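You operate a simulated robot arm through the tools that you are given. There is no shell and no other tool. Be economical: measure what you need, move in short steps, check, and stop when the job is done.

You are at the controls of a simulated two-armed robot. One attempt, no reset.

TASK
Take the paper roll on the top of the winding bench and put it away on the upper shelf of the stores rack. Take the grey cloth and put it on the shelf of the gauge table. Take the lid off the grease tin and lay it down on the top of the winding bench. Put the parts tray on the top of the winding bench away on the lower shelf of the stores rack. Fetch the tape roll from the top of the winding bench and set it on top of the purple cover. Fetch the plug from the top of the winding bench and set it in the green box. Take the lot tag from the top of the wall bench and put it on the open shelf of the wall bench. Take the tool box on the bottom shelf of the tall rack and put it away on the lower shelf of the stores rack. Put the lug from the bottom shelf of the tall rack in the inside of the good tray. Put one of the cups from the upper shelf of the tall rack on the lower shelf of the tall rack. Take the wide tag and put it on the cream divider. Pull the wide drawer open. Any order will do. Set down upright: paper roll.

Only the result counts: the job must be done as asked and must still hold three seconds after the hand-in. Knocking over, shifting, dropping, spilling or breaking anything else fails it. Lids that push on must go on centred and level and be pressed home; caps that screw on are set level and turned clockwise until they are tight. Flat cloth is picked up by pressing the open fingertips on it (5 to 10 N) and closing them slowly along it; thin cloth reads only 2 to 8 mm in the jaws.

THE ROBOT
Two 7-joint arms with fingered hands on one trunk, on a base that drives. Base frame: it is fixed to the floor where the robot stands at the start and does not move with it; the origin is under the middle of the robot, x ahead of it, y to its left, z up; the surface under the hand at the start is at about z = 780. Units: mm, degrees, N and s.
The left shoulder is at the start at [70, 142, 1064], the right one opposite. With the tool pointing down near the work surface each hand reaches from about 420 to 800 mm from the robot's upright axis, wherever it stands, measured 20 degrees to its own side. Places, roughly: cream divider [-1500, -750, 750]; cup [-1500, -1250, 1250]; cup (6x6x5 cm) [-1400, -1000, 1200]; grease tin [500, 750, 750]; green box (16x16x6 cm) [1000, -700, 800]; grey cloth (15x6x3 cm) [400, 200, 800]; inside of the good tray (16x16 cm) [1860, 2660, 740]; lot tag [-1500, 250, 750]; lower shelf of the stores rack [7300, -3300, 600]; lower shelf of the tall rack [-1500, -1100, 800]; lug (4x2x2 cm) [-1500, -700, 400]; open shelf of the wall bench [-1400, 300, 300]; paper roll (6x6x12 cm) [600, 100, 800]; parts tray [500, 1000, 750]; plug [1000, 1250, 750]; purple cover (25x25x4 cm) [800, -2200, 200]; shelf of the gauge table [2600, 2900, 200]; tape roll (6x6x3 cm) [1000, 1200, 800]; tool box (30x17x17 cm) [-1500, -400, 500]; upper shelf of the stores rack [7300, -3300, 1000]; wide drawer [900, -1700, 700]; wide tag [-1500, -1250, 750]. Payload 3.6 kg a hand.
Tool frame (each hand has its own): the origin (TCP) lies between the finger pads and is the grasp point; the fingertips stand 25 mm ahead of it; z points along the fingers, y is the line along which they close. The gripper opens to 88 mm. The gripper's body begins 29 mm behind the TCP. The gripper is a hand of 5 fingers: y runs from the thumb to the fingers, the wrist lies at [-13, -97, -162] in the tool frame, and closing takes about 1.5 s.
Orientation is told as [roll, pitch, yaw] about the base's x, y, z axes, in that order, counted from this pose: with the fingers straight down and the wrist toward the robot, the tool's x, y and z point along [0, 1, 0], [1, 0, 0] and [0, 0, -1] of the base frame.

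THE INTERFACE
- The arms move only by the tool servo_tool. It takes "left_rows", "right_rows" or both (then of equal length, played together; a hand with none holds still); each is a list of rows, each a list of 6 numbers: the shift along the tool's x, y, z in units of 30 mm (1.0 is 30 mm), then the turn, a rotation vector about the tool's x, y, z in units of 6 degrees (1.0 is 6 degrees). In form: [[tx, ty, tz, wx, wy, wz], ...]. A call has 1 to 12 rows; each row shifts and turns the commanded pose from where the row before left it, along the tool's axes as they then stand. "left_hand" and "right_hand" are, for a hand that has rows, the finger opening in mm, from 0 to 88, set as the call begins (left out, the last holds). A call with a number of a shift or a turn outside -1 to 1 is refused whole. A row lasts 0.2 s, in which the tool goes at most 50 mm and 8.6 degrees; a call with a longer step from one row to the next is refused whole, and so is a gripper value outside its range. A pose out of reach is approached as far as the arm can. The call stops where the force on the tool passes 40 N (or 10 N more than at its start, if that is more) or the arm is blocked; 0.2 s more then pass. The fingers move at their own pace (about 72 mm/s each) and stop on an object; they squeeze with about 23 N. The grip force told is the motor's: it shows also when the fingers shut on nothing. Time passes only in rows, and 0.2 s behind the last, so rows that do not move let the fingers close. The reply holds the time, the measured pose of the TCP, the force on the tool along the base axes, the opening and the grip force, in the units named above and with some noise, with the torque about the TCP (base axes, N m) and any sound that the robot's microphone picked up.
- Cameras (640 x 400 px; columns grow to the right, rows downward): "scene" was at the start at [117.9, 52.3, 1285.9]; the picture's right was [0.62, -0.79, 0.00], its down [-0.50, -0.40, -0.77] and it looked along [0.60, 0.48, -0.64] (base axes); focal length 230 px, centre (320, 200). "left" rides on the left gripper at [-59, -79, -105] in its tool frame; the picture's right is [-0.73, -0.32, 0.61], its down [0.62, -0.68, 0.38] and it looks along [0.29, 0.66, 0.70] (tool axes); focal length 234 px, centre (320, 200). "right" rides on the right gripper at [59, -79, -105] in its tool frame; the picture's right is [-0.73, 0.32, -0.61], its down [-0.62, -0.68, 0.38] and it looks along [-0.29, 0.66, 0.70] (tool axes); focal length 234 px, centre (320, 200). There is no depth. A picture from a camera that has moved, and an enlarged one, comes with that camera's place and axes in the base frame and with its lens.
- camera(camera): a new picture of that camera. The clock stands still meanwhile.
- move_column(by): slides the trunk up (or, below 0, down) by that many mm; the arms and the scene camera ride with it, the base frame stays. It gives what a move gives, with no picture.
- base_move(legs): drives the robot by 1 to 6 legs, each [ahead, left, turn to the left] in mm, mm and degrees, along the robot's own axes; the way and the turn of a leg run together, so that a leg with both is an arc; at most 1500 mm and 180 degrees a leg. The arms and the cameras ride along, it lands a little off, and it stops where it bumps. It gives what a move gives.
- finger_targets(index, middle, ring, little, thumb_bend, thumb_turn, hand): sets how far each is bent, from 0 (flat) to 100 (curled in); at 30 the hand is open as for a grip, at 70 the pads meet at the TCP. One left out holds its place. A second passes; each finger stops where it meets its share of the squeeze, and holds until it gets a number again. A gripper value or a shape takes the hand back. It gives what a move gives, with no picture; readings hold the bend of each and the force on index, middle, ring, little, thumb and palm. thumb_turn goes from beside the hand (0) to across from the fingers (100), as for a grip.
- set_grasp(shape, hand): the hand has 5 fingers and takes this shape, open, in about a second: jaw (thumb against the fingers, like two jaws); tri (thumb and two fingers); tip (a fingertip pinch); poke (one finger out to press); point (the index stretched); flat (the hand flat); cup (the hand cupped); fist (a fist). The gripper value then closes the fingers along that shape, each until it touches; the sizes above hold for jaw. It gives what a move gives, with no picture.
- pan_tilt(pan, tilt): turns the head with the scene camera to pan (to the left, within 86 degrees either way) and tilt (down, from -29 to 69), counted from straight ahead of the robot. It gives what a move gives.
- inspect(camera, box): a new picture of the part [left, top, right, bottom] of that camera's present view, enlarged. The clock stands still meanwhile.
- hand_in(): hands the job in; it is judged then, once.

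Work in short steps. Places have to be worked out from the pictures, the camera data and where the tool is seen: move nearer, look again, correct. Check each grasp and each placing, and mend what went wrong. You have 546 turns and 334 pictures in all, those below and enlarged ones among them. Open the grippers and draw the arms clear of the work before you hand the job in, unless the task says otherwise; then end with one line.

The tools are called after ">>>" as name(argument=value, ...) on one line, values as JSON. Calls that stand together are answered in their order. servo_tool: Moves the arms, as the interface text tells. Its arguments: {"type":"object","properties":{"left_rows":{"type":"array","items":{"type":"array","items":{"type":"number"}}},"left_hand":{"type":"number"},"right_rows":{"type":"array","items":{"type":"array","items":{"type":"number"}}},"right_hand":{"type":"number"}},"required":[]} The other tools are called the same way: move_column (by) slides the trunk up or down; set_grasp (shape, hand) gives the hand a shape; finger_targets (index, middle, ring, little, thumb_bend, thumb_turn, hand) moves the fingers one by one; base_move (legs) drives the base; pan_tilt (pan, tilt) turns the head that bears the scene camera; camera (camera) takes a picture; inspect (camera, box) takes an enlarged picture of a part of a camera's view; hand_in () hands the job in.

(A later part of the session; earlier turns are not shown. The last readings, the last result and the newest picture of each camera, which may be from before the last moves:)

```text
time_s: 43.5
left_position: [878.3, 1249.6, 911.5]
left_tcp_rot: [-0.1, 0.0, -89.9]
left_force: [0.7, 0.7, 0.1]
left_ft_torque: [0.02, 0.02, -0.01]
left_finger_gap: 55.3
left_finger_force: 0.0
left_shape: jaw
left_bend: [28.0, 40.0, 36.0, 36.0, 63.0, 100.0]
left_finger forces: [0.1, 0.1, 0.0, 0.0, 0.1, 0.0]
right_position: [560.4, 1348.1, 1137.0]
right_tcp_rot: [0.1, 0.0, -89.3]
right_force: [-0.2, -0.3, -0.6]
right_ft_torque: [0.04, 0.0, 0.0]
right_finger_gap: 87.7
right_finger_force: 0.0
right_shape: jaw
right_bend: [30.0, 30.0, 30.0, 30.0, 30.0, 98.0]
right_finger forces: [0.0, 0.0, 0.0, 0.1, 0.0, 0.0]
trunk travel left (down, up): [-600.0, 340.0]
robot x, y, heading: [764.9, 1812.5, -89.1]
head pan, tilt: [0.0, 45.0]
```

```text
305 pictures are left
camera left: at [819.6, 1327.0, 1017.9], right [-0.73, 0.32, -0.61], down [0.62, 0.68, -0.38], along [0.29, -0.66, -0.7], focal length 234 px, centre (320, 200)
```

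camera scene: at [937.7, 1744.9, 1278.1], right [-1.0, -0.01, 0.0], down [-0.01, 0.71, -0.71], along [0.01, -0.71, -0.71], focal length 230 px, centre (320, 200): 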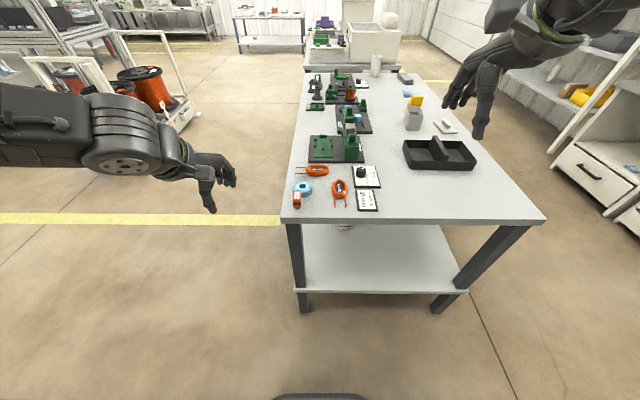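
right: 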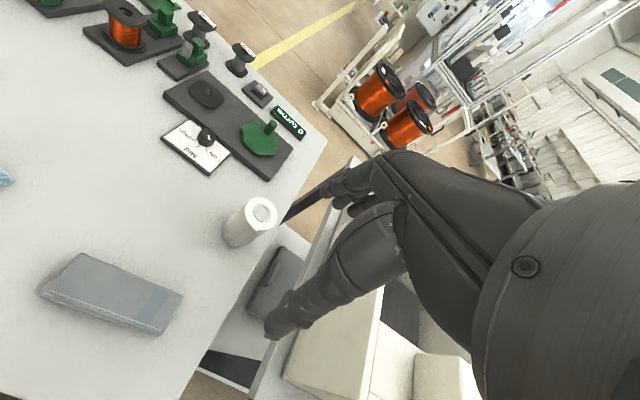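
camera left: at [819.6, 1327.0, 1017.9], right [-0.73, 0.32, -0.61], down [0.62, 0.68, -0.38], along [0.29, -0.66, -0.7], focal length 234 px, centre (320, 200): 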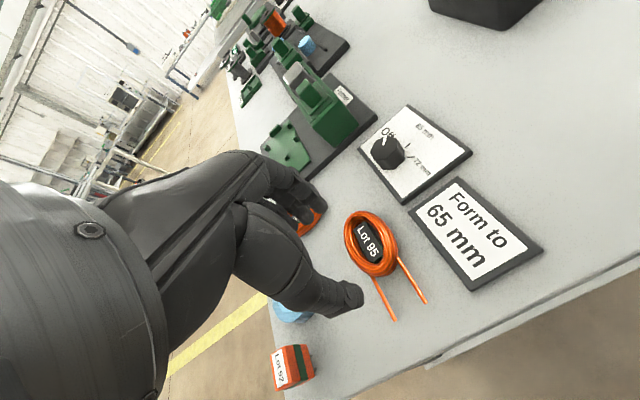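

>>> servo_tool(left_rows=[[0.87, -0.23, 0.15, 0, 0, 0], [0.87, -0.23, 0.15, 0, 0, 0], [0.87, -0.23, 0.15, 0, 0, 0], [0.87, -0.23, 0.15, 0, 0, 0], [0.87, -0.23, 0.15, 0, 0, 0]])

>>> camera(camera="left")

>>> inspect(camera="scene", box=[180, 120, 320, 220])

```text
time_s: 44.7
left_position: [1009.8, 1283.8, 889.7]
left_tcp_rot: [-0.1, 0.0, -90.0]
left_force: [1.1, 0.5, 0.6]
left_ft_torque: [-0.01, -0.01, -0.04]
left_finger_gap: 55.3
left_finger_force: 0.1
left_shape: jaw
left_bend: [28.0, 40.0, 36.0, 36.0, 63.0, 100.0]
left_finger forces: [0.0, 0.1, 0.1, 0.1, 0.1, 0.0]
right_position: [560.2, 1348.9, 1136.8]
right_tcp_rot: [0.0, 0.0, -89.3]
right_force: [-0.4, 0.5, -0.4]
right_ft_torque: [0.01, 0.02, -0.02]
right_finger_gap: 87.5
right_finger_force: 0.0
right_shape: jaw
right_bend: [30.0, 30.0, 30.0, 30.0, 30.0, 98.0]
right_finger forces: [0.1, 0.0, 0.0, 0.0, 0.1, 0.0]
trunk travel left (down, up): [-600.0, 340.0]
robot x, y, heading: [766.5, 1811.8, -89.1]
head pan, tilt: [0.0, 45.0]
```

```text
304 pictures are left
camera left: at [950.8, 1361.7, 995.2], right [-0.73, 0.32, -0.61], down [0.62, 0.68, -0.39], along [0.29, -0.66, -0.7], focal length 234 px, centre (320, 200)
```

left: 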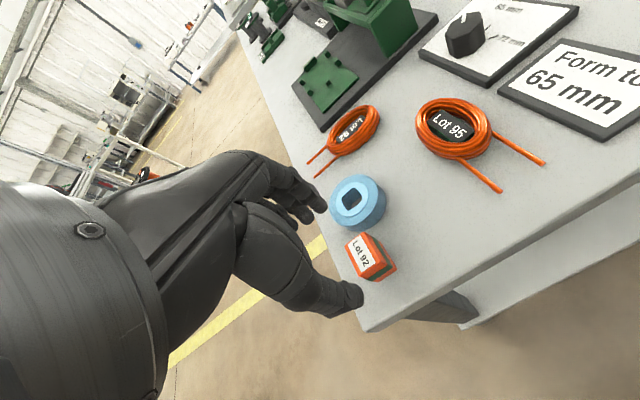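

```text
4.00 times, centred on (250, 170) of scene
camera zoom: at [769.8, 1683.0, 1278.1], right [-1.0, -0.01, 0.0], down [-0.01, 0.71, -0.71], along [0.01, -0.71, -0.71], focal length 920 px, centre (600, 320)
```

zoom: 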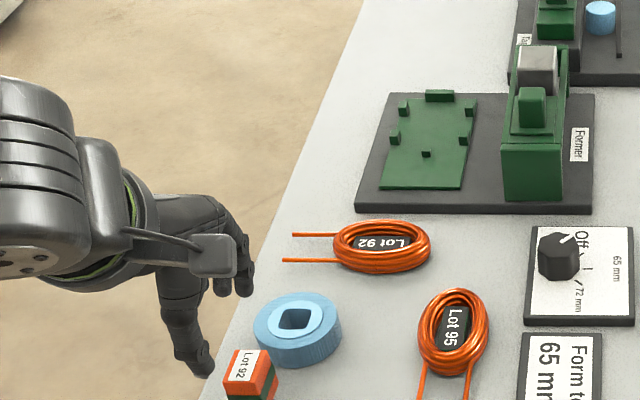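

Good alignment (plug ≈ [1003,1284]). Descend and close.

>>> servo_tool(left_rows=[[-0.15, 0, 0.8, 0, 0, 0], [0, 0, 0.8, 0, 0, 0], [0, 0, 0.75, 0, 0, 0]])

>>> camera(camera="left")

```text
time_s: 45.5
left_position: [1005.0, 1282.8, 818.8]
left_tcp_rot: [0.0, 0.1, -90.1]
left_force: [0.0, -0.2, -0.5]
left_ft_torque: [-0.01, -0.01, 0.02]
left_finger_gap: 55.4
left_finger_force: 0.2
left_shape: jaw
left_bend: [28.0, 40.0, 36.0, 36.0, 63.0, 100.0]
left_finger forces: [0.0, 0.0, 0.1, 0.1, 0.0, 0.0]
right_position: [559.0, 1346.9, 1136.9]
right_tcp_rot: [-0.1, 0.0, -89.3]
right_force: [-0.5, 0.3, -0.3]
right_ft_torque: [0.0, 0.0, -0.02]
right_finger_gap: 87.7
right_finger_force: 0.1
right_shape: jaw
right_bend: [30.0, 30.0, 30.0, 30.0, 30.0, 98.0]
right_finger forces: [0.0, 0.0, 0.0, 0.1, 0.0, 0.1]
trunk travel left (down, up): [-600.0, 340.0]
robot x, y, heading: [769.8, 1813.6, -89.5]
head pan, tilt: [0.0, 45.0]
```

```text
302 pictures are left
camera left: at [945.1, 1361.2, 924.4], right [-0.73, 0.32, -0.61], down [0.62, 0.68, -0.38], along [0.29, -0.66, -0.7], focal length 234 px, centre (320, 200)
```

left: 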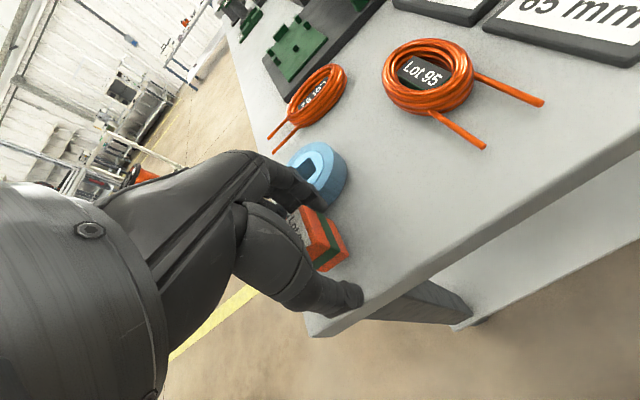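

>>> servo_tool(left_rows=[[0, 0, 0, 0, 0, 0], [0, 0, 0, 0, 0, 0], [0, 0, 0, 0, 0, 0], [0, 0, 0, 0, 0, 0], [0, 0, 0, 0, 0, 0], [0, 0, 0, 0, 0, 0], [0, 0, 0, 0, 0, 0], [0, 0, 0, 0, 0, 0]], left_hand=0)

>>> servo_tool(left_rows=[[0, 0, -0.4, 0, 0, 0], [0, 0, -0.8, 0, 0, 0], [0, 0, -1, 0, 0, 0], [0, 0, -1, 0, 0, 0]])

>>> camera(camera="left")

>>> inspect(camera="scene", box=[180, 120, 320, 220])

```text
time_s: 47.3
left_position: [1004.2, 1282.4, 819.1]
left_tcp_rot: [-0.1, -0.1, -89.8]
left_force: [0.5, 0.5, -0.6]
left_ft_torque: [0.01, 0.01, 0.0]
left_finger_gap: 24.6
left_finger_force: 23.4
left_shape: jaw
left_bend: [74.0, 54.0, 61.0, 59.0, 75.0, 100.0]
left_finger forces: [12.7, 7.1, 0.0, 0.0, 20.0, 0.0]
right_position: [557.6, 1347.6, 1136.5]
right_tcp_rot: [-0.1, -0.1, -89.2]
right_force: [0.3, -0.4, 0.6]
right_ft_torque: [0.04, -0.01, 0.0]
right_finger_gap: 87.8
right_finger_force: 0.1
right_shape: jaw
right_bend: [30.0, 30.0, 30.0, 30.0, 30.0, 98.0]
right_finger forces: [0.0, 0.1, 0.0, 0.0, 0.1, 0.1]
trunk travel left (down, up): [-600.0, 340.0]
robot x, y, heading: [764.9, 1813.4, -89.2]
head pan, tilt: [0.0, 45.0]
```

```text
time_s: 48.3
left_position: [1004.6, 1284.1, 916.8]
left_tcp_rot: [-0.1, -0.1, -90.0]
left_force: [-0.3, -0.1, -0.2]
left_ft_torque: [-0.02, -0.02, -0.03]
left_finger_gap: 24.5
left_finger_force: 23.4
left_shape: jaw
left_bend: [74.0, 54.0, 61.0, 59.0, 75.0, 100.0]
left_finger forces: [12.9, 7.1, 0.0, 0.0, 20.0, 0.1]
right_position: [559.4, 1347.9, 1136.2]
right_tcp_rot: [0.0, -0.1, -89.3]
right_force: [-0.1, 0.6, 0.4]
right_ft_torque: [0.01, -0.01, -0.03]
right_finger_gap: 87.6
right_finger_force: 0.0
right_shape: jaw
right_bend: [30.0, 30.0, 30.0, 30.0, 30.0, 98.0]
right_finger forces: [0.0, 0.1, 0.0, 0.0, 0.0, 0.1]
trunk travel left (down, up): [-600.0, 340.0]
robot x, y, heading: [767.7, 1812.7, -89.1]
head pan, tilt: [0.0, 45.0]
```

```text
301 pictures are left
camera left: at [945.4, 1361.8, 1021.9], right [-0.73, 0.32, -0.61], down [0.62, 0.68, -0.38], along [0.29, -0.66, -0.7], focal length 234 px, centre (320, 200)
```

left: 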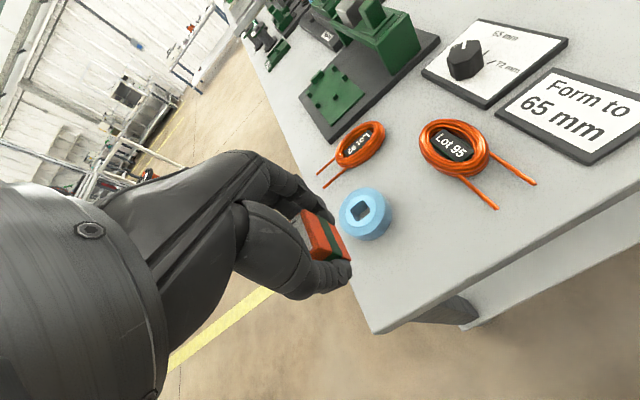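

```text
4.00 times, centred on (250, 170) of scene
camera zoom: at [768.7, 1683.3, 1278.1], right [-1.0, -0.01, 0.0], down [-0.01, 0.71, -0.71], along [0.01, -0.71, -0.71], focal length 920 px, centre (600, 320)
```

zoom: 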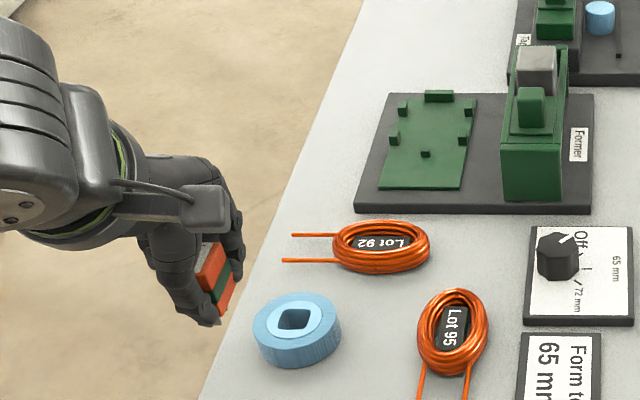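

Plug secured. Shift base left so the right hand can take the tape roll at ≈[990,1216].

>>> base_move(legs=[[0, 370, 0]])

>>> camera(camera="right")

```text
time_s: 50.7
left_position: [1376.8, 1287.7, 915.3]
left_tcp_rot: [0.0, -0.1, -89.8]
left_force: [0.2, -0.8, 0.0]
left_ft_torque: [0.04, 0.0, 0.0]
left_finger_gap: 24.6
left_finger_force: 23.0
left_shape: jaw
left_bend: [74.0, 54.0, 61.0, 59.0, 75.0, 100.0]
left_finger forces: [12.9, 7.1, 0.0, 0.1, 20.0, 0.0]
right_position: [931.1, 1352.0, 1136.2]
right_tcp_rot: [0.0, 0.1, -89.1]
right_force: [0.5, 0.1, 0.0]
right_ft_torque: [-0.02, 0.04, -0.02]
right_finger_gap: 87.8
right_finger_force: 0.0
right_shape: jaw
right_bend: [30.0, 30.0, 30.0, 30.0, 30.0, 98.0]
right_finger forces: [0.0, 0.1, 0.1, 0.1, 0.1, 0.0]
trunk travel left (down, up): [-600.0, 340.0]
robot x, y, heading: [1137.0, 1817.7, -88.9]
head pan, tilt: [0.0, 45.0]
```

```text
299 pictures are left
camera right: at [988.2, 1431.9, 1241.1], right [-0.72, -0.33, 0.61], down [-0.63, 0.67, -0.38], along [-0.28, -0.66, -0.7], focal length 234 px, centre (320, 200)
```

right: 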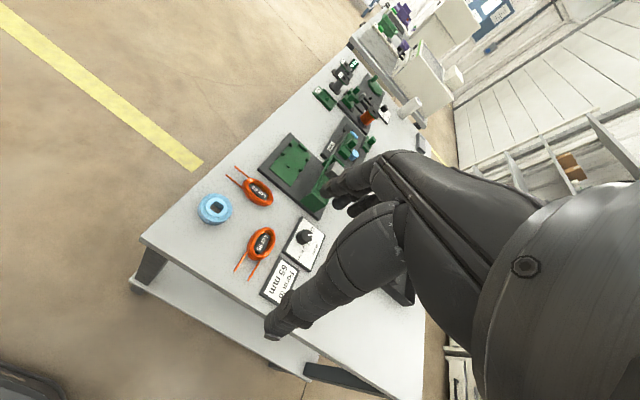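

>>> servo_tool(right_rows=[[0.2, 0.46, 0.9, 0, 0, 0], [0.2, 0.46, 0.9, 0, 0, 0], [0.2, 0.46, 0.9, 0, 0, 0], [0.2, 0.46, 0.9, 0, 0, 0], [0.2, 0.46, 0.9, 0, 0, 0], [0.2, 0.46, 0.9, 0, 0, 0], [0.2, 0.46, 0.9, 0, 0, 0], [0.2, 0.46, 0.9, 0, 0, 0], [0.2, 0.46, 0.9, 0, 0, 0], [0.2, 0.46, 0.9, 0, 0, 0]])

>>> camera(camera="right")

>>> camera(camera="scene")

```text
time_s: 52.9
left_position: [1378.1, 1288.9, 915.5]
left_tcp_rot: [-0.2, 0.1, -89.8]
left_force: [-0.2, -0.7, -1.0]
left_ft_torque: [-0.01, 0.01, -0.02]
left_finger_gap: 25.0
left_finger_force: 22.9
left_shape: jaw
left_bend: [74.0, 54.0, 61.0, 59.0, 75.0, 100.0]
left_finger forces: [12.9, 7.1, 0.1, 0.0, 20.0, 0.0]
right_position: [995.0, 1213.7, 865.5]
right_tcp_rot: [0.0, -0.1, -89.2]
right_force: [0.8, -0.8, 0.7]
right_ft_torque: [-0.01, -0.01, 0.02]
right_finger_gap: 87.6
right_finger_force: 0.1
right_shape: jaw
right_bend: [30.0, 30.0, 30.0, 30.0, 30.0, 98.0]
right_finger forces: [0.0, 0.0, 0.0, 0.0, 0.0, 0.0]
trunk travel left (down, up): [-600.0, 340.0]
robot x, y, heading: [1138.9, 1820.0, -89.4]
head pan, tilt: [0.0, 45.0]
```

```text
298 pictures are left
camera right: at [1050.5, 1294.1, 969.9], right [-0.72, -0.33, 0.61], down [-0.63, 0.67, -0.38], along [-0.28, -0.66, -0.7], focal length 234 px, centre (320, 200)
```

right: 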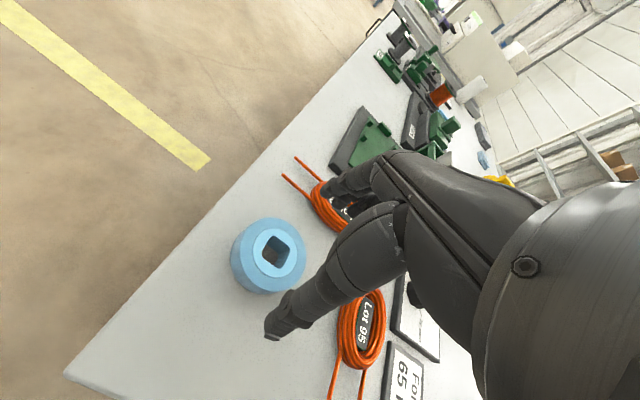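

```text
297 pictures are left
camera scene: at [1141.1, 1686.7, 1278.0], right [-1.0, -0.01, 0.0], down [-0.01, 0.71, -0.71], along [0.01, -0.71, -0.71], focal length 230 px, centre (320, 200)
```

scene: 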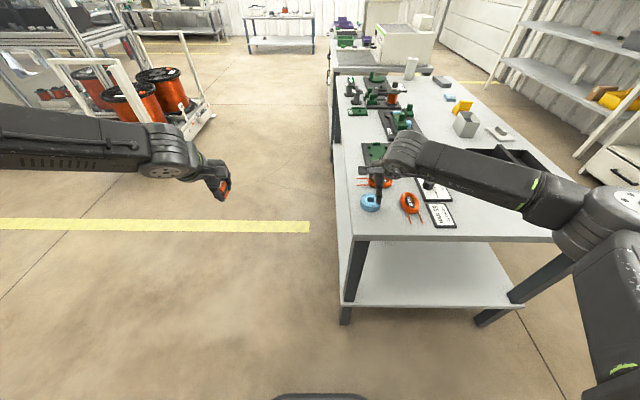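

Tape centred under the hand. Descend and close.

>>> servo_tool(right_rows=[[0, 0, 0.95, 0, 0, 0], [0, 0, 0.6, 0, 0, 0], [0, 0, 0.3, 0, 0, 0]])

>>> servo_tool(right_rows=[[0, 0, 0, 0, 0, 0], [0, 0, 0, 0, 0, 0], [0, 0, 0, 0, 0, 0], [0, 0, 0, 0, 0, 0], [0, 0, 0, 0, 0, 0], [0, 0, 0, 0, 0, 0], [0, 0, 0, 0, 0, 0]], right_hand=20)

>>> camera(camera="right")

```text
time_s: 53.7
left_position: [1377.3, 1288.6, 916.0]
left_tcp_rot: [0.0, 0.1, -89.8]
left_force: [-0.2, 0.0, 0.0]
left_ft_torque: [0.0, -0.01, -0.04]
left_finger_gap: 24.9
left_finger_force: 23.1
left_shape: jaw
left_bend: [74.0, 54.0, 61.0, 59.0, 75.0, 100.0]
left_finger forces: [13.0, 7.1, 0.0, 0.1, 20.0, 0.0]
right_position: [994.3, 1213.8, 810.8]
right_tcp_rot: [0.0, 0.0, -89.2]
right_force: [-1.0, 0.1, 0.0]
right_ft_torque: [0.03, -0.03, 0.0]
right_finger_gap: 87.7
right_finger_force: 0.1
right_shape: jaw
right_bend: [30.0, 30.0, 30.0, 30.0, 30.0, 98.0]
right_finger forces: [0.0, 0.1, 0.0, 0.0, 0.0, 0.1]
trunk travel left (down, up): [-600.0, 340.0]
robot x, y, heading: [1135.6, 1819.1, -89.1]
head pan, tilt: [0.0, 45.0]
```

```text
time_s: 55.3
left_position: [1377.2, 1288.4, 915.9]
left_tcp_rot: [-0.1, 0.0, -89.7]
left_force: [-1.2, -0.5, -0.8]
left_ft_torque: [-0.03, -0.01, -0.01]
left_finger_gap: 24.9
left_finger_force: 23.0
left_shape: jaw
left_bend: [74.0, 54.0, 61.0, 59.0, 75.0, 100.0]
left_finger forces: [12.9, 7.1, 0.0, 0.0, 20.1, 0.0]
right_position: [993.9, 1214.6, 811.0]
right_tcp_rot: [0.0, 0.0, -89.1]
right_force: [-0.5, -0.3, 0.3]
right_ft_torque: [0.0, 0.02, -0.01]
right_finger_gap: 52.2
right_finger_force: 22.8
right_shape: jaw
right_bend: [28.0, 41.0, 43.0, 42.0, 65.0, 100.0]
right_finger forces: [12.8, 6.7, 0.0, 0.1, 19.5, 0.1]
trunk travel left (down, up): [-600.0, 340.0]
robot x, y, heading: [1143.6, 1821.5, -89.4]
head pan, tilt: [0.0, 45.0]
```

```text
296 pictures are left
camera right: at [1050.8, 1294.4, 915.2], right [-0.72, -0.33, 0.61], down [-0.63, 0.67, -0.38], along [-0.28, -0.66, -0.7], focal length 234 px, centre (320, 200)
```

right: 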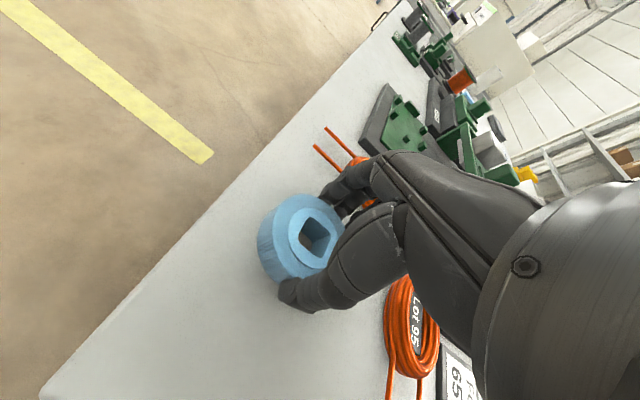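

Grip is off-centre (52 of 60 mm). I'll reopen, shift 12 mm toward the roll centre and regrip.

>>> servo_tool(right_rows=[[0, 0, 0, 0, 0, 0], [0, 0, 0, 0, 0, 0], [0, 0, 0, 0, 0, 0], [0.2, 0, 0, 0, 0, 0], [0.2, 0, 0, 0, 0, 0]], right_hand=88)

>>> camera(camera="right")

>>> servo_tool(right_rows=[[0, 0, 0, 0, 0, 0], [0, 0, 0, 0, 0, 0], [0, 0, 0, 0, 0, 0], [0, 0, 0, 0, 0, 0], [0, 0, 0, 0, 0, 0], [0, 0, 0, 0, 0, 0], [0, 0, 0, 0, 0, 0]], right_hand=20)

>>> camera(camera="right")

```text
time_s: 56.5
left_position: [1377.4, 1288.5, 917.0]
left_tcp_rot: [-0.2, -0.1, -89.7]
left_force: [-1.0, -0.6, -0.4]
left_ft_torque: [-0.02, 0.01, 0.01]
left_finger_gap: 24.9
left_finger_force: 23.3
left_shape: jaw
left_bend: [74.0, 54.0, 61.0, 59.0, 75.0, 100.0]
left_finger forces: [12.9, 7.2, 0.0, 0.0, 20.0, 0.0]
right_position: [1005.8, 1214.5, 811.1]
right_tcp_rot: [0.1, 0.0, -89.1]
right_force: [0.6, -1.1, 0.6]
right_ft_torque: [0.03, 0.01, 0.0]
right_finger_gap: 87.5
right_finger_force: 0.1
right_shape: jaw
right_bend: [30.0, 30.0, 30.0, 30.0, 30.0, 98.0]
right_finger forces: [0.0, 0.0, 0.0, 0.1, 0.0, 0.1]
trunk travel left (down, up): [-600.0, 340.0]
robot x, y, heading: [1134.5, 1821.5, -89.1]
head pan, tilt: [0.0, 45.0]
```

```text
295 pictures are left
camera right: at [1062.7, 1295.0, 915.4], right [-0.72, -0.33, 0.61], down [-0.63, 0.67, -0.38], along [-0.28, -0.66, -0.7], focal length 234 px, centre (320, 200)
```

right: 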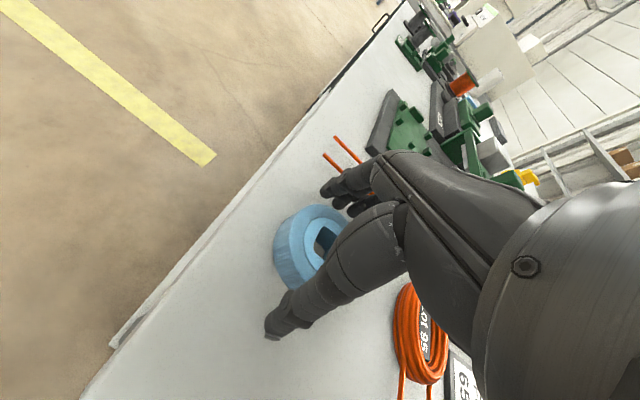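

```text
time_s: 58.1
left_position: [1377.6, 1288.2, 914.8]
left_tcp_rot: [-0.2, 0.0, -89.8]
left_force: [0.8, 0.0, -0.6]
left_ft_torque: [0.01, -0.01, -0.02]
left_finger_gap: 24.6
left_finger_force: 22.8
left_shape: jaw
left_bend: [74.0, 54.0, 61.0, 59.0, 75.0, 100.0]
left_finger forces: [12.9, 7.0, 0.0, 0.0, 20.0, 0.1]
right_position: [1007.3, 1215.3, 810.8]
right_tcp_rot: [0.1, 0.0, -89.1]
right_force: [-0.6, 0.1, 0.2]
right_ft_torque: [0.01, 0.0, 0.01]
right_finger_gap: 50.4
right_finger_force: 23.1
right_shape: jaw
right_bend: [74.0, 40.0, 39.0, 43.0, 65.0, 99.0]
right_finger forces: [10.3, 6.1, 3.3, 0.1, 20.2, 0.0]
trunk travel left (down, up): [-600.0, 340.0]
robot x, y, heading: [1135.3, 1821.7, -89.3]
head pan, tilt: [0.0, 45.0]
```

```text
294 pictures are left
camera right: at [1062.5, 1295.0, 915.3], right [-0.72, -0.33, 0.61], down [-0.63, 0.67, -0.38], along [-0.28, -0.66, -0.7], focal length 234 px, centre (320, 200)
```

right: 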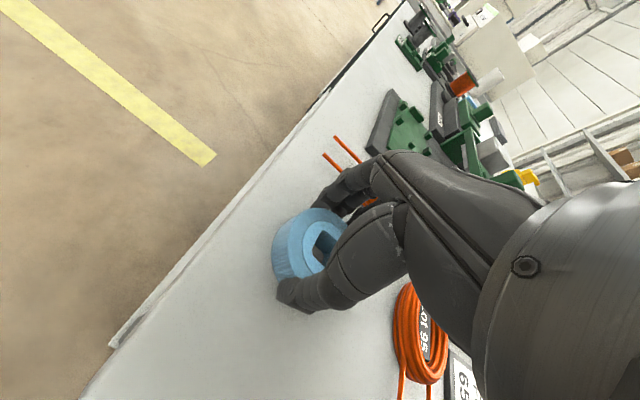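

>>> servo_tool(right_rows=[[0, 0, -0.3, 0, 0, 0], [0, 0, -0.6, 0, 0, 0], [0, 0, -1, 0, 0, 0], [0, 0, -1, 0, 0, 0]])

>>> camera(camera="right")

>>> inspect(camera="scene", box=[320, 140, 460, 240])

```text
time_s: 59.1
left_position: [1377.2, 1288.9, 916.4]
left_tcp_rot: [0.0, -0.1, -89.8]
left_force: [0.2, -0.7, -0.1]
left_ft_torque: [0.01, -0.02, -0.01]
left_finger_gap: 24.6
left_finger_force: 23.0
left_shape: jaw
left_bend: [74.0, 54.0, 61.0, 59.0, 75.0, 100.0]
left_finger forces: [12.9, 7.1, 0.0, 0.0, 20.0, 0.0]
right_position: [1006.6, 1215.5, 899.5]
right_tcp_rot: [0.0, 0.0, -89.2]
right_force: [-0.1, 0.0, 0.2]
right_ft_torque: [0.06, 0.03, 0.0]
right_finger_gap: 50.2
right_finger_force: 23.1
right_shape: jaw
right_bend: [74.0, 40.0, 39.0, 43.0, 66.0, 99.0]
right_finger forces: [10.4, 6.0, 3.5, 0.0, 20.3, 0.0]
trunk travel left (down, up): [-600.0, 340.0]
robot x, y, heading: [1138.4, 1821.6, -89.1]
head pan, tilt: [0.0, 45.0]
```

```text
293 pictures are left
camera right: at [1062.6, 1295.1, 1002.9], right [-0.72, -0.33, 0.61], down [-0.63, 0.67, -0.38], along [-0.28, -0.66, -0.7], focal length 234 px, centre (320, 200)
```

right: 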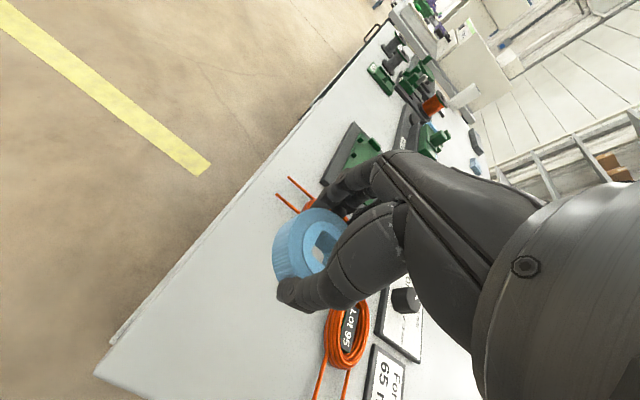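

```text
4.00 times, centred on (390, 190) of scene
camera zoom: at [1141.1, 1687.8, 1278.1], right [-1.0, -0.01, 0.0], down [-0.01, 0.71, -0.71], along [0.01, -0.71, -0.71], focal length 920 px, centre (40, 240)
```

zoom: 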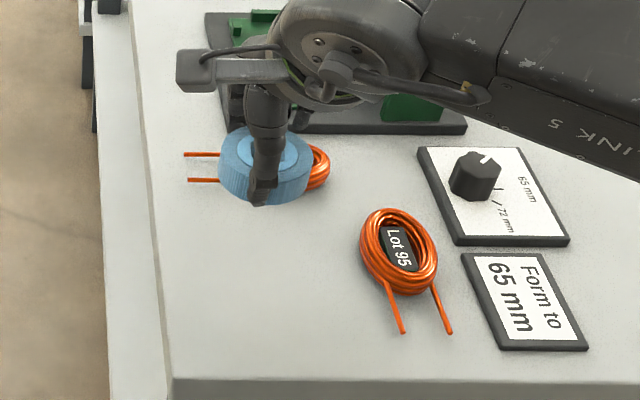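

Both held. Drive out to the lane and down to face the green box from its far side.

>>> base_move(legs=[[0, 600, 0], [1400, 0, 0], [1100, 0, 0]])

>>> pan_tilt(pan=-60, tilt=30)

>>> camera(camera="scene")

>>> pan_tilt(pan=-10, tilt=30)

>>> camera(camera="scene")

```text
time_s: 74.2
left_position: [1986.2, -1201.4, 915.5]
left_tcp_rot: [-0.2, 0.1, -90.3]
left_force: [0.2, -0.5, -1.0]
left_ft_torque: [-0.01, -0.01, -0.02]
left_finger_gap: 24.8
left_finger_force: 22.8
left_shape: jaw
left_bend: [74.0, 54.0, 61.0, 59.0, 75.0, 100.0]
left_finger forces: [12.9, 7.1, 0.0, 0.0, 19.9, 0.1]
right_position: [1614.5, -1271.2, 897.7]
right_tcp_rot: [-0.1, 0.0, -89.6]
right_force: [0.1, 0.2, -0.5]
right_ft_torque: [0.02, 0.0, 0.0]
right_finger_gap: 50.3
right_finger_force: 23.1
right_shape: jaw
right_bend: [74.0, 40.0, 39.0, 43.0, 66.0, 99.0]
right_finger forces: [10.4, 6.0, 3.5, 0.1, 20.2, 0.0]
trunk travel left (down, up): [-600.0, 340.0]
robot x, y, heading: [1749.8, -668.1, -89.5]
head pan, tilt: [0.0, 45.0]
```

```text
time_s: 75.5
left_position: [1987.2, -1201.7, 914.5]
left_tcp_rot: [-0.1, 0.0, -90.3]
left_force: [0.1, 0.6, -0.7]
left_ft_torque: [0.03, -0.01, 0.01]
left_finger_gap: 24.9
left_finger_force: 22.9
left_shape: jaw
left_bend: [74.0, 54.0, 61.0, 59.0, 75.0, 100.0]
left_finger forces: [12.9, 7.1, 0.1, 0.1, 20.0, 0.0]
right_position: [1615.5, -1272.3, 898.3]
right_tcp_rot: [0.1, 0.1, -89.6]
right_force: [-0.2, -0.4, -0.1]
right_ft_torque: [-0.02, 0.01, -0.05]
right_finger_gap: 50.3
right_finger_force: 22.3
right_shape: jaw
right_bend: [74.0, 40.0, 39.0, 43.0, 66.0, 99.0]
right_finger forces: [10.4, 6.0, 3.4, 0.0, 20.2, 0.1]
trunk travel left (down, up): [-600.0, 340.0]
robot x, y, heading: [1751.6, -672.6, -89.6]
head pan, tilt: [-60.0, 30.0]
```

```text
291 pictures are left
camera scene: at [1674.5, -764.8, 1300.7], right [-0.51, 0.86, 0.0], down [0.43, 0.25, -0.87], along [-0.75, -0.44, -0.5], focal length 230 px, centre (320, 200)
```

scene: 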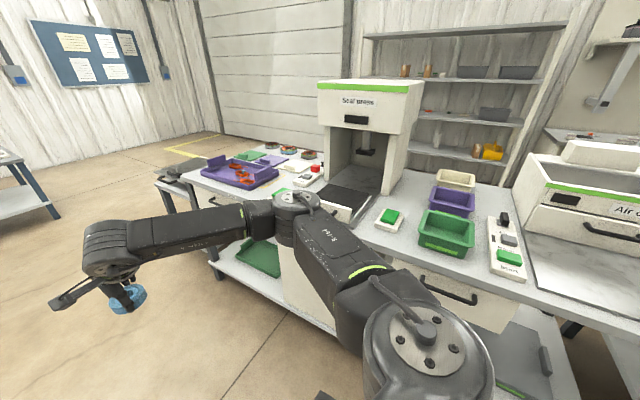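

```text
time_s: 76.7
left_position: [1986.4, -1201.7, 915.3]
left_tcp_rot: [-0.1, 0.0, -90.4]
left_force: [-0.1, -0.5, -0.8]
left_ft_torque: [0.01, 0.01, -0.01]
left_finger_gap: 24.8
left_finger_force: 23.4
left_shape: jaw
left_bend: [74.0, 54.0, 61.0, 59.0, 75.0, 100.0]
left_finger forces: [12.9, 7.0, 0.0, 0.1, 19.9, 0.0]
right_position: [1614.8, -1272.2, 898.8]
right_tcp_rot: [0.0, -0.1, -89.6]
right_force: [-1.0, -1.4, -1.3]
right_ft_torque: [-0.03, 0.01, 0.01]
right_finger_gap: 50.3
right_finger_force: 22.9
right_shape: jaw
right_bend: [74.0, 40.0, 39.0, 43.0, 66.0, 99.0]
right_finger forces: [10.4, 6.1, 3.5, 0.1, 20.2, 0.0]
trunk travel left (down, up): [-600.0, 340.0]
robot x, y, heading: [1752.6, -672.2, -89.3]
head pan, tilt: [-10.0, 30.0]
```

```text
290 pictures are left
camera scene: at [1737.3, -808.2, 1300.7], right [-0.99, 0.17, 0.0], down [0.08, 0.49, -0.87], along [-0.15, -0.85, -0.5], focal length 230 px, centre (320, 200)
```

scene: 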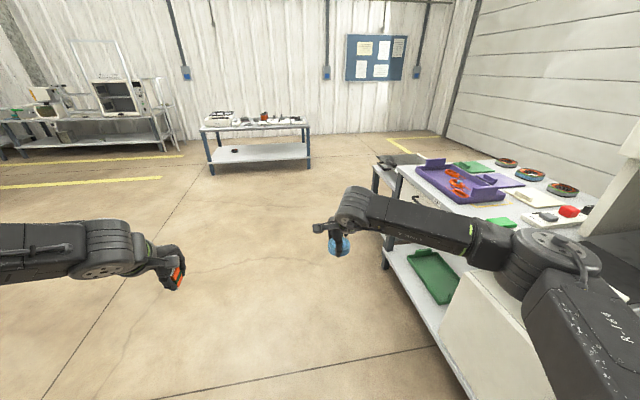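

Green box seen at ≈[915,-707]. Raise the trunk a bit, turn to face the bench and approach.

>>> move_column(by=100)

>>> base_move(legs=[[0, 0, -90], [210, -170, 0]])

>>> pan_tilt(pan=15, tilt=45)

>>> camera(camera="scene")

>>> camera(camera="left")

```text
time_s: 78.0
left_position: [1986.8, -1201.7, 1016.3]
left_tcp_rot: [-0.1, 0.0, -90.3]
left_force: [0.3, 0.8, -1.3]
left_ft_torque: [0.0, 0.01, 0.02]
left_finger_gap: 24.7
left_finger_force: 22.4
left_shape: jaw
left_bend: [74.0, 54.0, 61.0, 59.0, 75.0, 100.0]
left_finger forces: [13.0, 7.1, 0.0, 0.1, 19.9, 0.1]
right_position: [1615.5, -1272.0, 997.4]
right_tcp_rot: [0.1, -0.1, -89.6]
right_force: [-0.2, -0.5, 0.3]
right_ft_torque: [0.01, 0.02, 0.01]
right_finger_gap: 50.4
right_finger_force: 22.9
right_shape: jaw
right_bend: [74.0, 40.0, 39.0, 43.0, 66.0, 99.0]
right_finger forces: [10.4, 6.1, 3.3, 0.0, 20.3, 0.1]
trunk travel left (down, up): [-700.0, 240.0]
robot x, y, heading: [1755.0, -664.9, -89.5]
head pan, tilt: [-10.0, 30.0]
```

```text
time_s: 83.8
left_position: [1010.3, -738.2, 1016.5]
left_tcp_rot: [-0.2, -0.1, -179.9]
left_force: [0.4, 0.7, -0.1]
left_ft_torque: [0.04, 0.02, 0.0]
left_finger_gap: 24.6
left_finger_force: 23.0
left_shape: jaw
left_bend: [74.0, 54.0, 61.0, 59.0, 75.0, 100.0]
left_finger forces: [12.9, 7.1, 0.0, 0.0, 19.7, 0.0]
right_position: [936.0, -367.5, 998.2]
right_tcp_rot: [-0.1, 0.1, -179.3]
right_force: [0.1, 0.9, -0.7]
right_ft_torque: [-0.02, 0.01, 0.0]
right_finger_gap: 49.8
right_finger_force: 23.1
right_shape: jaw
right_bend: [74.0, 40.0, 39.0, 43.0, 66.0, 99.0]
right_finger forces: [10.5, 6.1, 3.2, 0.0, 19.8, 0.0]
trunk travel left (down, up): [-700.0, 240.0]
robot x, y, heading: [1540.3, -504.0, -179.5]
head pan, tilt: [-10.0, 30.0]
```

```text
time_s: 84.7
left_position: [1009.9, -739.1, 1015.7]
left_tcp_rot: [-0.1, 0.0, -179.9]
left_force: [-0.4, 0.4, -1.0]
left_ft_torque: [-0.03, -0.02, -0.03]
left_finger_gap: 24.8
left_finger_force: 22.6
left_shape: jaw
left_bend: [74.0, 54.0, 61.0, 59.0, 75.0, 100.0]
left_finger forces: [12.8, 7.0, 0.0, 0.0, 19.7, 0.1]
right_position: [935.8, -367.6, 997.6]
right_tcp_rot: [0.0, 0.0, -179.3]
right_force: [-0.2, 0.9, -0.3]
right_ft_torque: [0.03, 0.0, -0.01]
right_finger_gap: 49.6
right_finger_force: 22.9
right_shape: jaw
right_bend: [74.0, 40.0, 39.0, 43.0, 66.0, 99.0]
right_finger forces: [10.5, 6.1, 3.3, 0.1, 19.8, 0.0]
trunk travel left (down, up): [-700.0, 240.0]
robot x, y, heading: [1539.6, -501.0, -179.2]
head pan, tilt: [15.0, 45.0]
```

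```text
289 pictures are left
camera scene: at [1413.1, -524.0, 1378.1], right [-0.27, 0.96, 0.0], down [0.68, 0.19, -0.71], along [-0.68, -0.19, -0.71], focal length 230 px, centre (320, 200)
```

scene: 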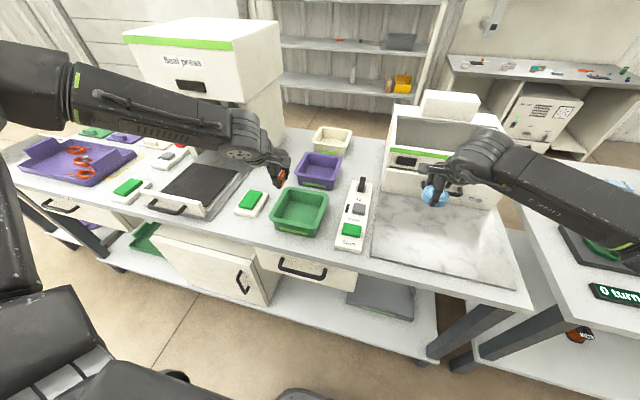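

```text
288 pictures are left
camera left: at [1087.9, -680.8, 1121.3], right [0.32, 0.73, -0.61], down [0.68, -0.62, -0.38], along [-0.66, -0.29, -0.7], focal length 234 px, centre (320, 200)
```

left: 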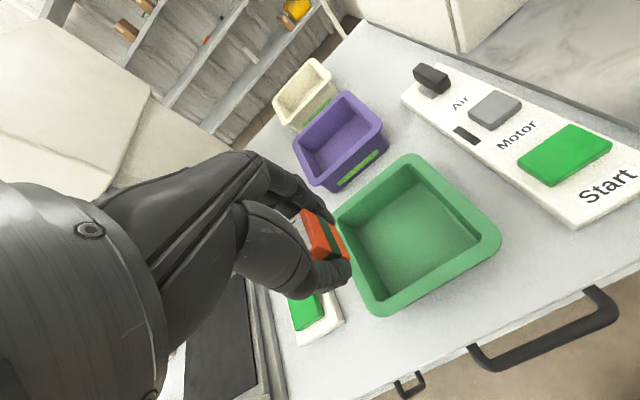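

Box centre ≈ [933,-725]. Move over it and lower the plug.

>>> servo_tool(left_rows=[[-0.15, 0.86, 0, 0, 0, 0], [-0.15, 0.86, 0, 0, 0, 0], [-0.15, 0.86, 0, 0, 0, 0], [0, 0, 1, 0, 0, 0], [0, 0, 1, 0, 0, 0], [0, 0, 1, 0, 0, 0], [0, 0, 1, 0, 0, 0]])

>>> camera(camera="left")

>>> inspect(camera="scene", box=[220, 120, 380, 240])

```text
time_s: 86.3
left_position: [935.9, -730.3, 901.6]
left_tcp_rot: [0.0, 0.0, 180.0]
left_force: [0.0, 0.6, -0.8]
left_ft_torque: [0.0, -0.03, -0.03]
left_finger_gap: 24.6
left_finger_force: 23.2
left_shape: jaw
left_bend: [74.0, 54.0, 61.0, 59.0, 75.0, 100.0]
left_finger forces: [12.8, 6.9, 0.0, 0.0, 19.6, 0.0]
left hand out of reach, approached as far as the arm can: row 7
right_position: [937.1, -368.2, 998.6]
right_tcp_rot: [0.0, 0.0, -179.3]
right_force: [0.1, -0.4, -0.6]
right_ft_torque: [-0.03, 0.04, 0.0]
right_finger_gap: 49.6
right_finger_force: 22.8
right_shape: jaw
right_bend: [74.0, 40.0, 39.0, 43.0, 66.0, 99.0]
right_finger forces: [10.5, 6.2, 3.3, 0.0, 19.8, 0.0]
trunk travel left (down, up): [-700.0, 240.0]
robot x, y, heading: [1537.6, -505.2, -179.1]
head pan, tilt: [15.0, 45.0]
```

```text
287 pictures are left
camera left: at [1015.6, -671.1, 1007.2], right [0.32, 0.73, -0.61], down [0.68, -0.62, -0.39], along [-0.66, -0.29, -0.7], focal length 234 px, centre (320, 200)
```

left: 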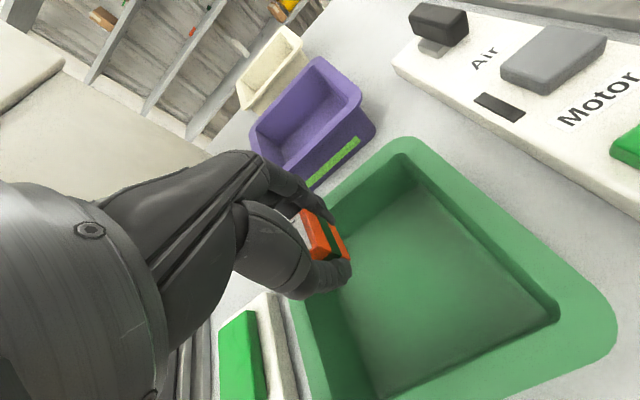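

```text
3.33 times, centred on (300, 180) of scene
camera zoom: at [1412.8, -524.4, 1378.1], right [-0.27, 0.96, 0.0], down [0.68, 0.19, -0.71], along [-0.68, -0.19, -0.71], focal length 767 px, centre (387, 267)
```

zoom: 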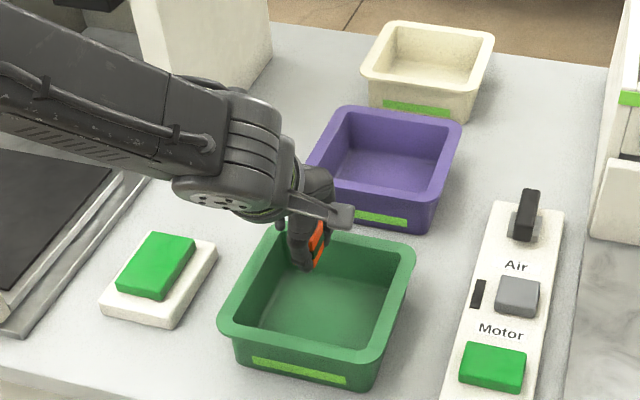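

Arm's lower limit at this trunk height; I lower with the trunk column.

>>> move_column(by=-68)

>>> camera(camera="left")

>>> inspect(camera="scene", box=[220, 100, 380, 220])

```text
time_s: 87.3
left_position: [937.5, -726.6, 839.3]
left_tcp_rot: [0.0, -0.6, 180.0]
left_force: [-1.3, 0.5, 34.6]
left_ft_torque: [-0.04, 0.11, 0.0]
left_finger_gap: 28.3
left_finger_force: 22.9
left_shape: jaw
left_bend: [74.0, 53.0, 61.0, 59.0, 77.0, 100.0]
left_finger forces: [16.1, 10.3, 0.0, 0.0, 25.3, 0.0]
right_position: [939.8, -365.8, 933.2]
right_tcp_rot: [0.2, -0.2, -179.4]
right_force: [-0.6, -0.4, 0.3]
right_ft_torque: [-0.01, 0.0, -0.01]
right_finger_gap: 49.9
right_finger_force: 23.0
right_shape: jaw
right_bend: [74.0, 40.0, 39.0, 43.0, 66.0, 99.0]
right_finger forces: [10.4, 6.0, 3.3, 0.0, 19.7, 0.0]
trunk travel left (down, up): [-632.0, 308.0]
robot x, y, heading: [1539.3, -502.0, -179.3]
head pan, tilt: [15.0, 45.0]
```

```text
285 pictures are left
camera left: at [1018.0, -669.0, 944.6], right [0.32, 0.73, -0.61], down [0.68, -0.62, -0.39], along [-0.66, -0.29, -0.69], focal length 234 px, centre (320, 200)
```

left: 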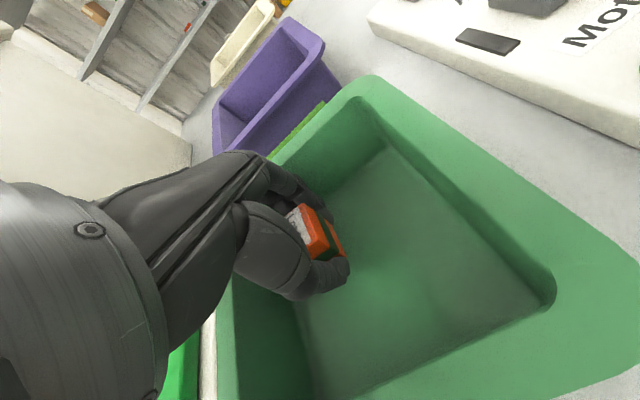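

```text
3.33 times, centred on (300, 160) of scene
camera zoom: at [1417.6, -521.9, 1311.2], right [-0.27, 0.96, 0.0], down [0.68, 0.19, -0.71], along [-0.68, -0.19, -0.7], focal length 767 px, centre (387, 333)
```

zoom: 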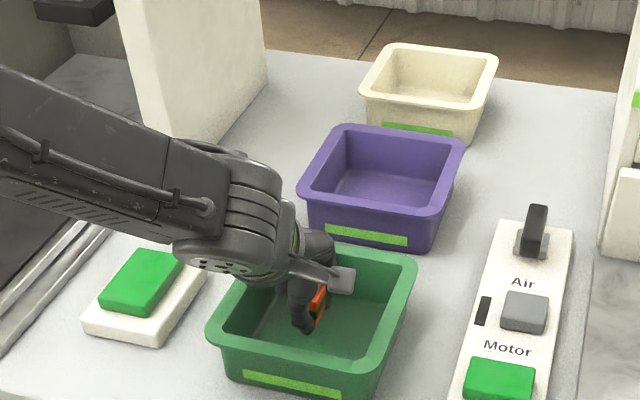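

Touching the box floor. Ease up slightly and release.

>>> servo_tool(left_rows=[[0, 0, -0.1, 0, 0, 0], [0, 0, 0, 0, 0, 0]])

>>> servo_tool(left_rows=[[0, 0, 0, 0, 0, 0], [0, 0, 0, 0, 0, 0], [0, 0, 0, 0, 0, 0], [0, 0, 0, 0, 0, 0]], left_hand=60)

>>> camera(camera="left")

```text
time_s: 87.9
left_position: [938.8, -727.7, 840.1]
left_tcp_rot: [0.0, -0.4, -179.9]
left_force: [-3.3, 1.5, 28.4]
left_ft_torque: [-0.04, 0.23, -0.01]
left_finger_gap: 28.1
left_finger_force: 22.7
left_shape: jaw
left_bend: [74.0, 52.0, 61.0, 59.0, 77.0, 100.0]
left_finger forces: [16.5, 9.8, 0.0, 0.1, 22.4, 0.0]
right_position: [938.6, -365.9, 932.3]
right_tcp_rot: [0.1, -0.2, -179.2]
right_force: [0.4, -0.4, -0.1]
right_ft_torque: [-0.01, 0.02, -0.03]
right_finger_gap: 49.6
right_finger_force: 23.3
right_shape: jaw
right_bend: [74.0, 40.0, 39.0, 43.0, 66.0, 99.0]
right_finger forces: [10.4, 6.1, 3.4, 0.0, 19.8, 0.0]
trunk travel left (down, up): [-632.0, 308.0]
robot x, y, heading: [1542.2, -499.3, -179.3]
head pan, tilt: [15.0, 45.0]
```

```text
time_s: 88.9
left_position: [937.2, -729.1, 835.8]
left_tcp_rot: [-0.1, 0.0, -180.0]
left_force: [0.3, -0.1, -0.6]
left_ft_torque: [0.0, -0.02, 0.01]
left_finger_gap: 59.7
left_finger_force: 0.1
left_shape: jaw
left_bend: [28.0, 38.0, 35.0, 35.0, 60.0, 100.0]
left_finger forces: [0.1, 0.2, 0.0, 0.0, 0.0, 0.0]
right_position: [936.6, -366.2, 930.0]
right_tcp_rot: [-0.1, -0.1, -179.3]
right_force: [0.4, 0.8, -1.2]
right_ft_torque: [-0.02, 0.01, 0.01]
right_finger_gap: 49.9
right_finger_force: 23.1
right_shape: jaw
right_bend: [74.0, 40.0, 39.0, 43.0, 66.0, 99.0]
right_finger forces: [10.6, 6.2, 3.4, 0.0, 19.8, 0.1]
trunk travel left (down, up): [-632.0, 308.0]
robot x, y, heading: [1539.8, -502.1, -179.2]
head pan, tilt: [15.0, 45.0]
```

```text
283 pictures are left
camera left: at [1015.9, -671.4, 942.5], right [0.32, 0.73, -0.61], down [0.68, -0.62, -0.38], along [-0.66, -0.29, -0.7], focal length 234 px, centre (320, 200)
```

left: 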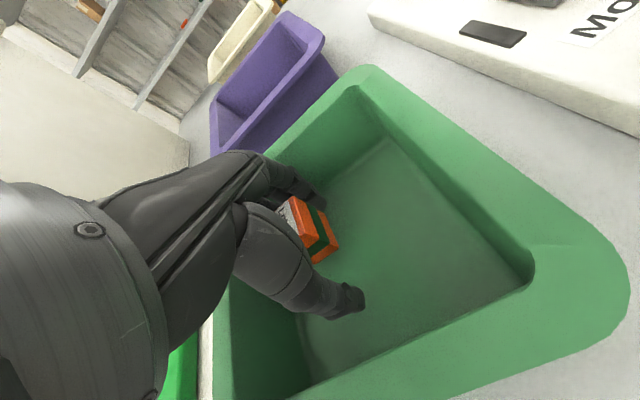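

>>> servo_tool(left_rows=[[0, 0, -0.5, 0, 0, 0], [0, 0, -1, 0, 0, 0], [0, 0, -1, 0, 0, 0], [0, 0, -1, 0, 0, 0], [0, 0, -1, 0, 0, 0], [0, 0, -1, 0, 0, 0]])

>>> camera(camera="left")

>>> pan_tilt(pan=60, tilt=35)

>>> camera(camera="scene")

```text
time_s: 90.3
left_position: [937.3, -729.4, 1001.6]
left_tcp_rot: [-0.2, -0.1, -179.9]
left_force: [-0.3, -0.1, -0.6]
left_ft_torque: [-0.03, -0.02, 0.0]
left_finger_gap: 59.7
left_finger_force: 0.1
left_shape: jaw
left_bend: [28.0, 38.0, 34.0, 35.0, 60.0, 100.0]
left_finger forces: [0.0, 0.1, 0.0, 0.0, 0.1, 0.0]
right_position: [936.1, -367.2, 931.0]
right_tcp_rot: [0.1, 0.0, -179.2]
right_force: [-0.4, -0.2, -0.3]
right_ft_torque: [-0.01, 0.03, 0.01]
right_finger_gap: 49.7
right_finger_force: 23.4
right_shape: jaw
right_bend: [74.0, 40.0, 39.0, 43.0, 66.0, 99.0]
right_finger forces: [10.5, 6.1, 3.3, 0.0, 19.9, 0.0]
trunk travel left (down, up): [-632.0, 308.0]
robot x, y, heading: [1543.1, -502.3, -179.3]
head pan, tilt: [15.0, 45.0]
```

```text
282 pictures are left
camera left: at [1016.3, -671.1, 1107.9], right [0.32, 0.73, -0.61], down [0.68, -0.62, -0.39], along [-0.66, -0.29, -0.7], focal length 234 px, centre (320, 200)
```

left: 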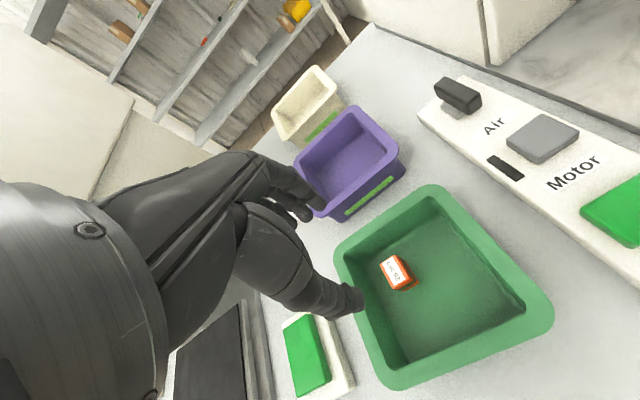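

```text
time_s: 91.5
left_position: [937.7, -729.2, 1001.8]
left_tcp_rot: [0.0, 0.1, -179.9]
left_force: [-0.8, 0.8, 0.2]
left_ft_torque: [0.0, 0.04, 0.02]
left_finger_gap: 59.8
left_finger_force: 0.1
left_shape: jaw
left_bend: [28.0, 38.0, 34.0, 35.0, 60.0, 100.0]
left_finger forces: [0.1, 0.0, 0.0, 0.1, 0.0, 0.1]
right_position: [936.2, -366.4, 929.7]
right_tcp_rot: [0.0, 0.0, -179.2]
right_force: [0.4, 0.1, -1.0]
right_ft_torque: [0.03, 0.02, -0.01]
right_finger_gap: 49.5
right_finger_force: 23.0
right_shape: jaw
right_bend: [74.0, 40.0, 39.0, 43.0, 66.0, 99.0]
right_finger forces: [10.6, 6.2, 3.3, 0.0, 19.8, 0.0]
trunk travel left (down, up): [-632.0, 308.0]
robot x, y, heading: [1535.4, -501.5, -179.0]
head pan, tilt: [60.0, 35.0]
```

```text
281 pictures are left
camera scene: at [1448.0, -578.7, 1324.9], right [-0.87, 0.49, 0.0], down [0.28, 0.5, -0.82], along [-0.4, -0.71, -0.57], focal length 230 px, centre (320, 200)
```

scene: 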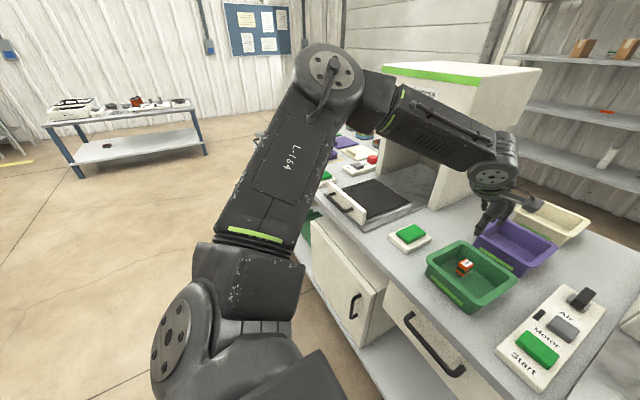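

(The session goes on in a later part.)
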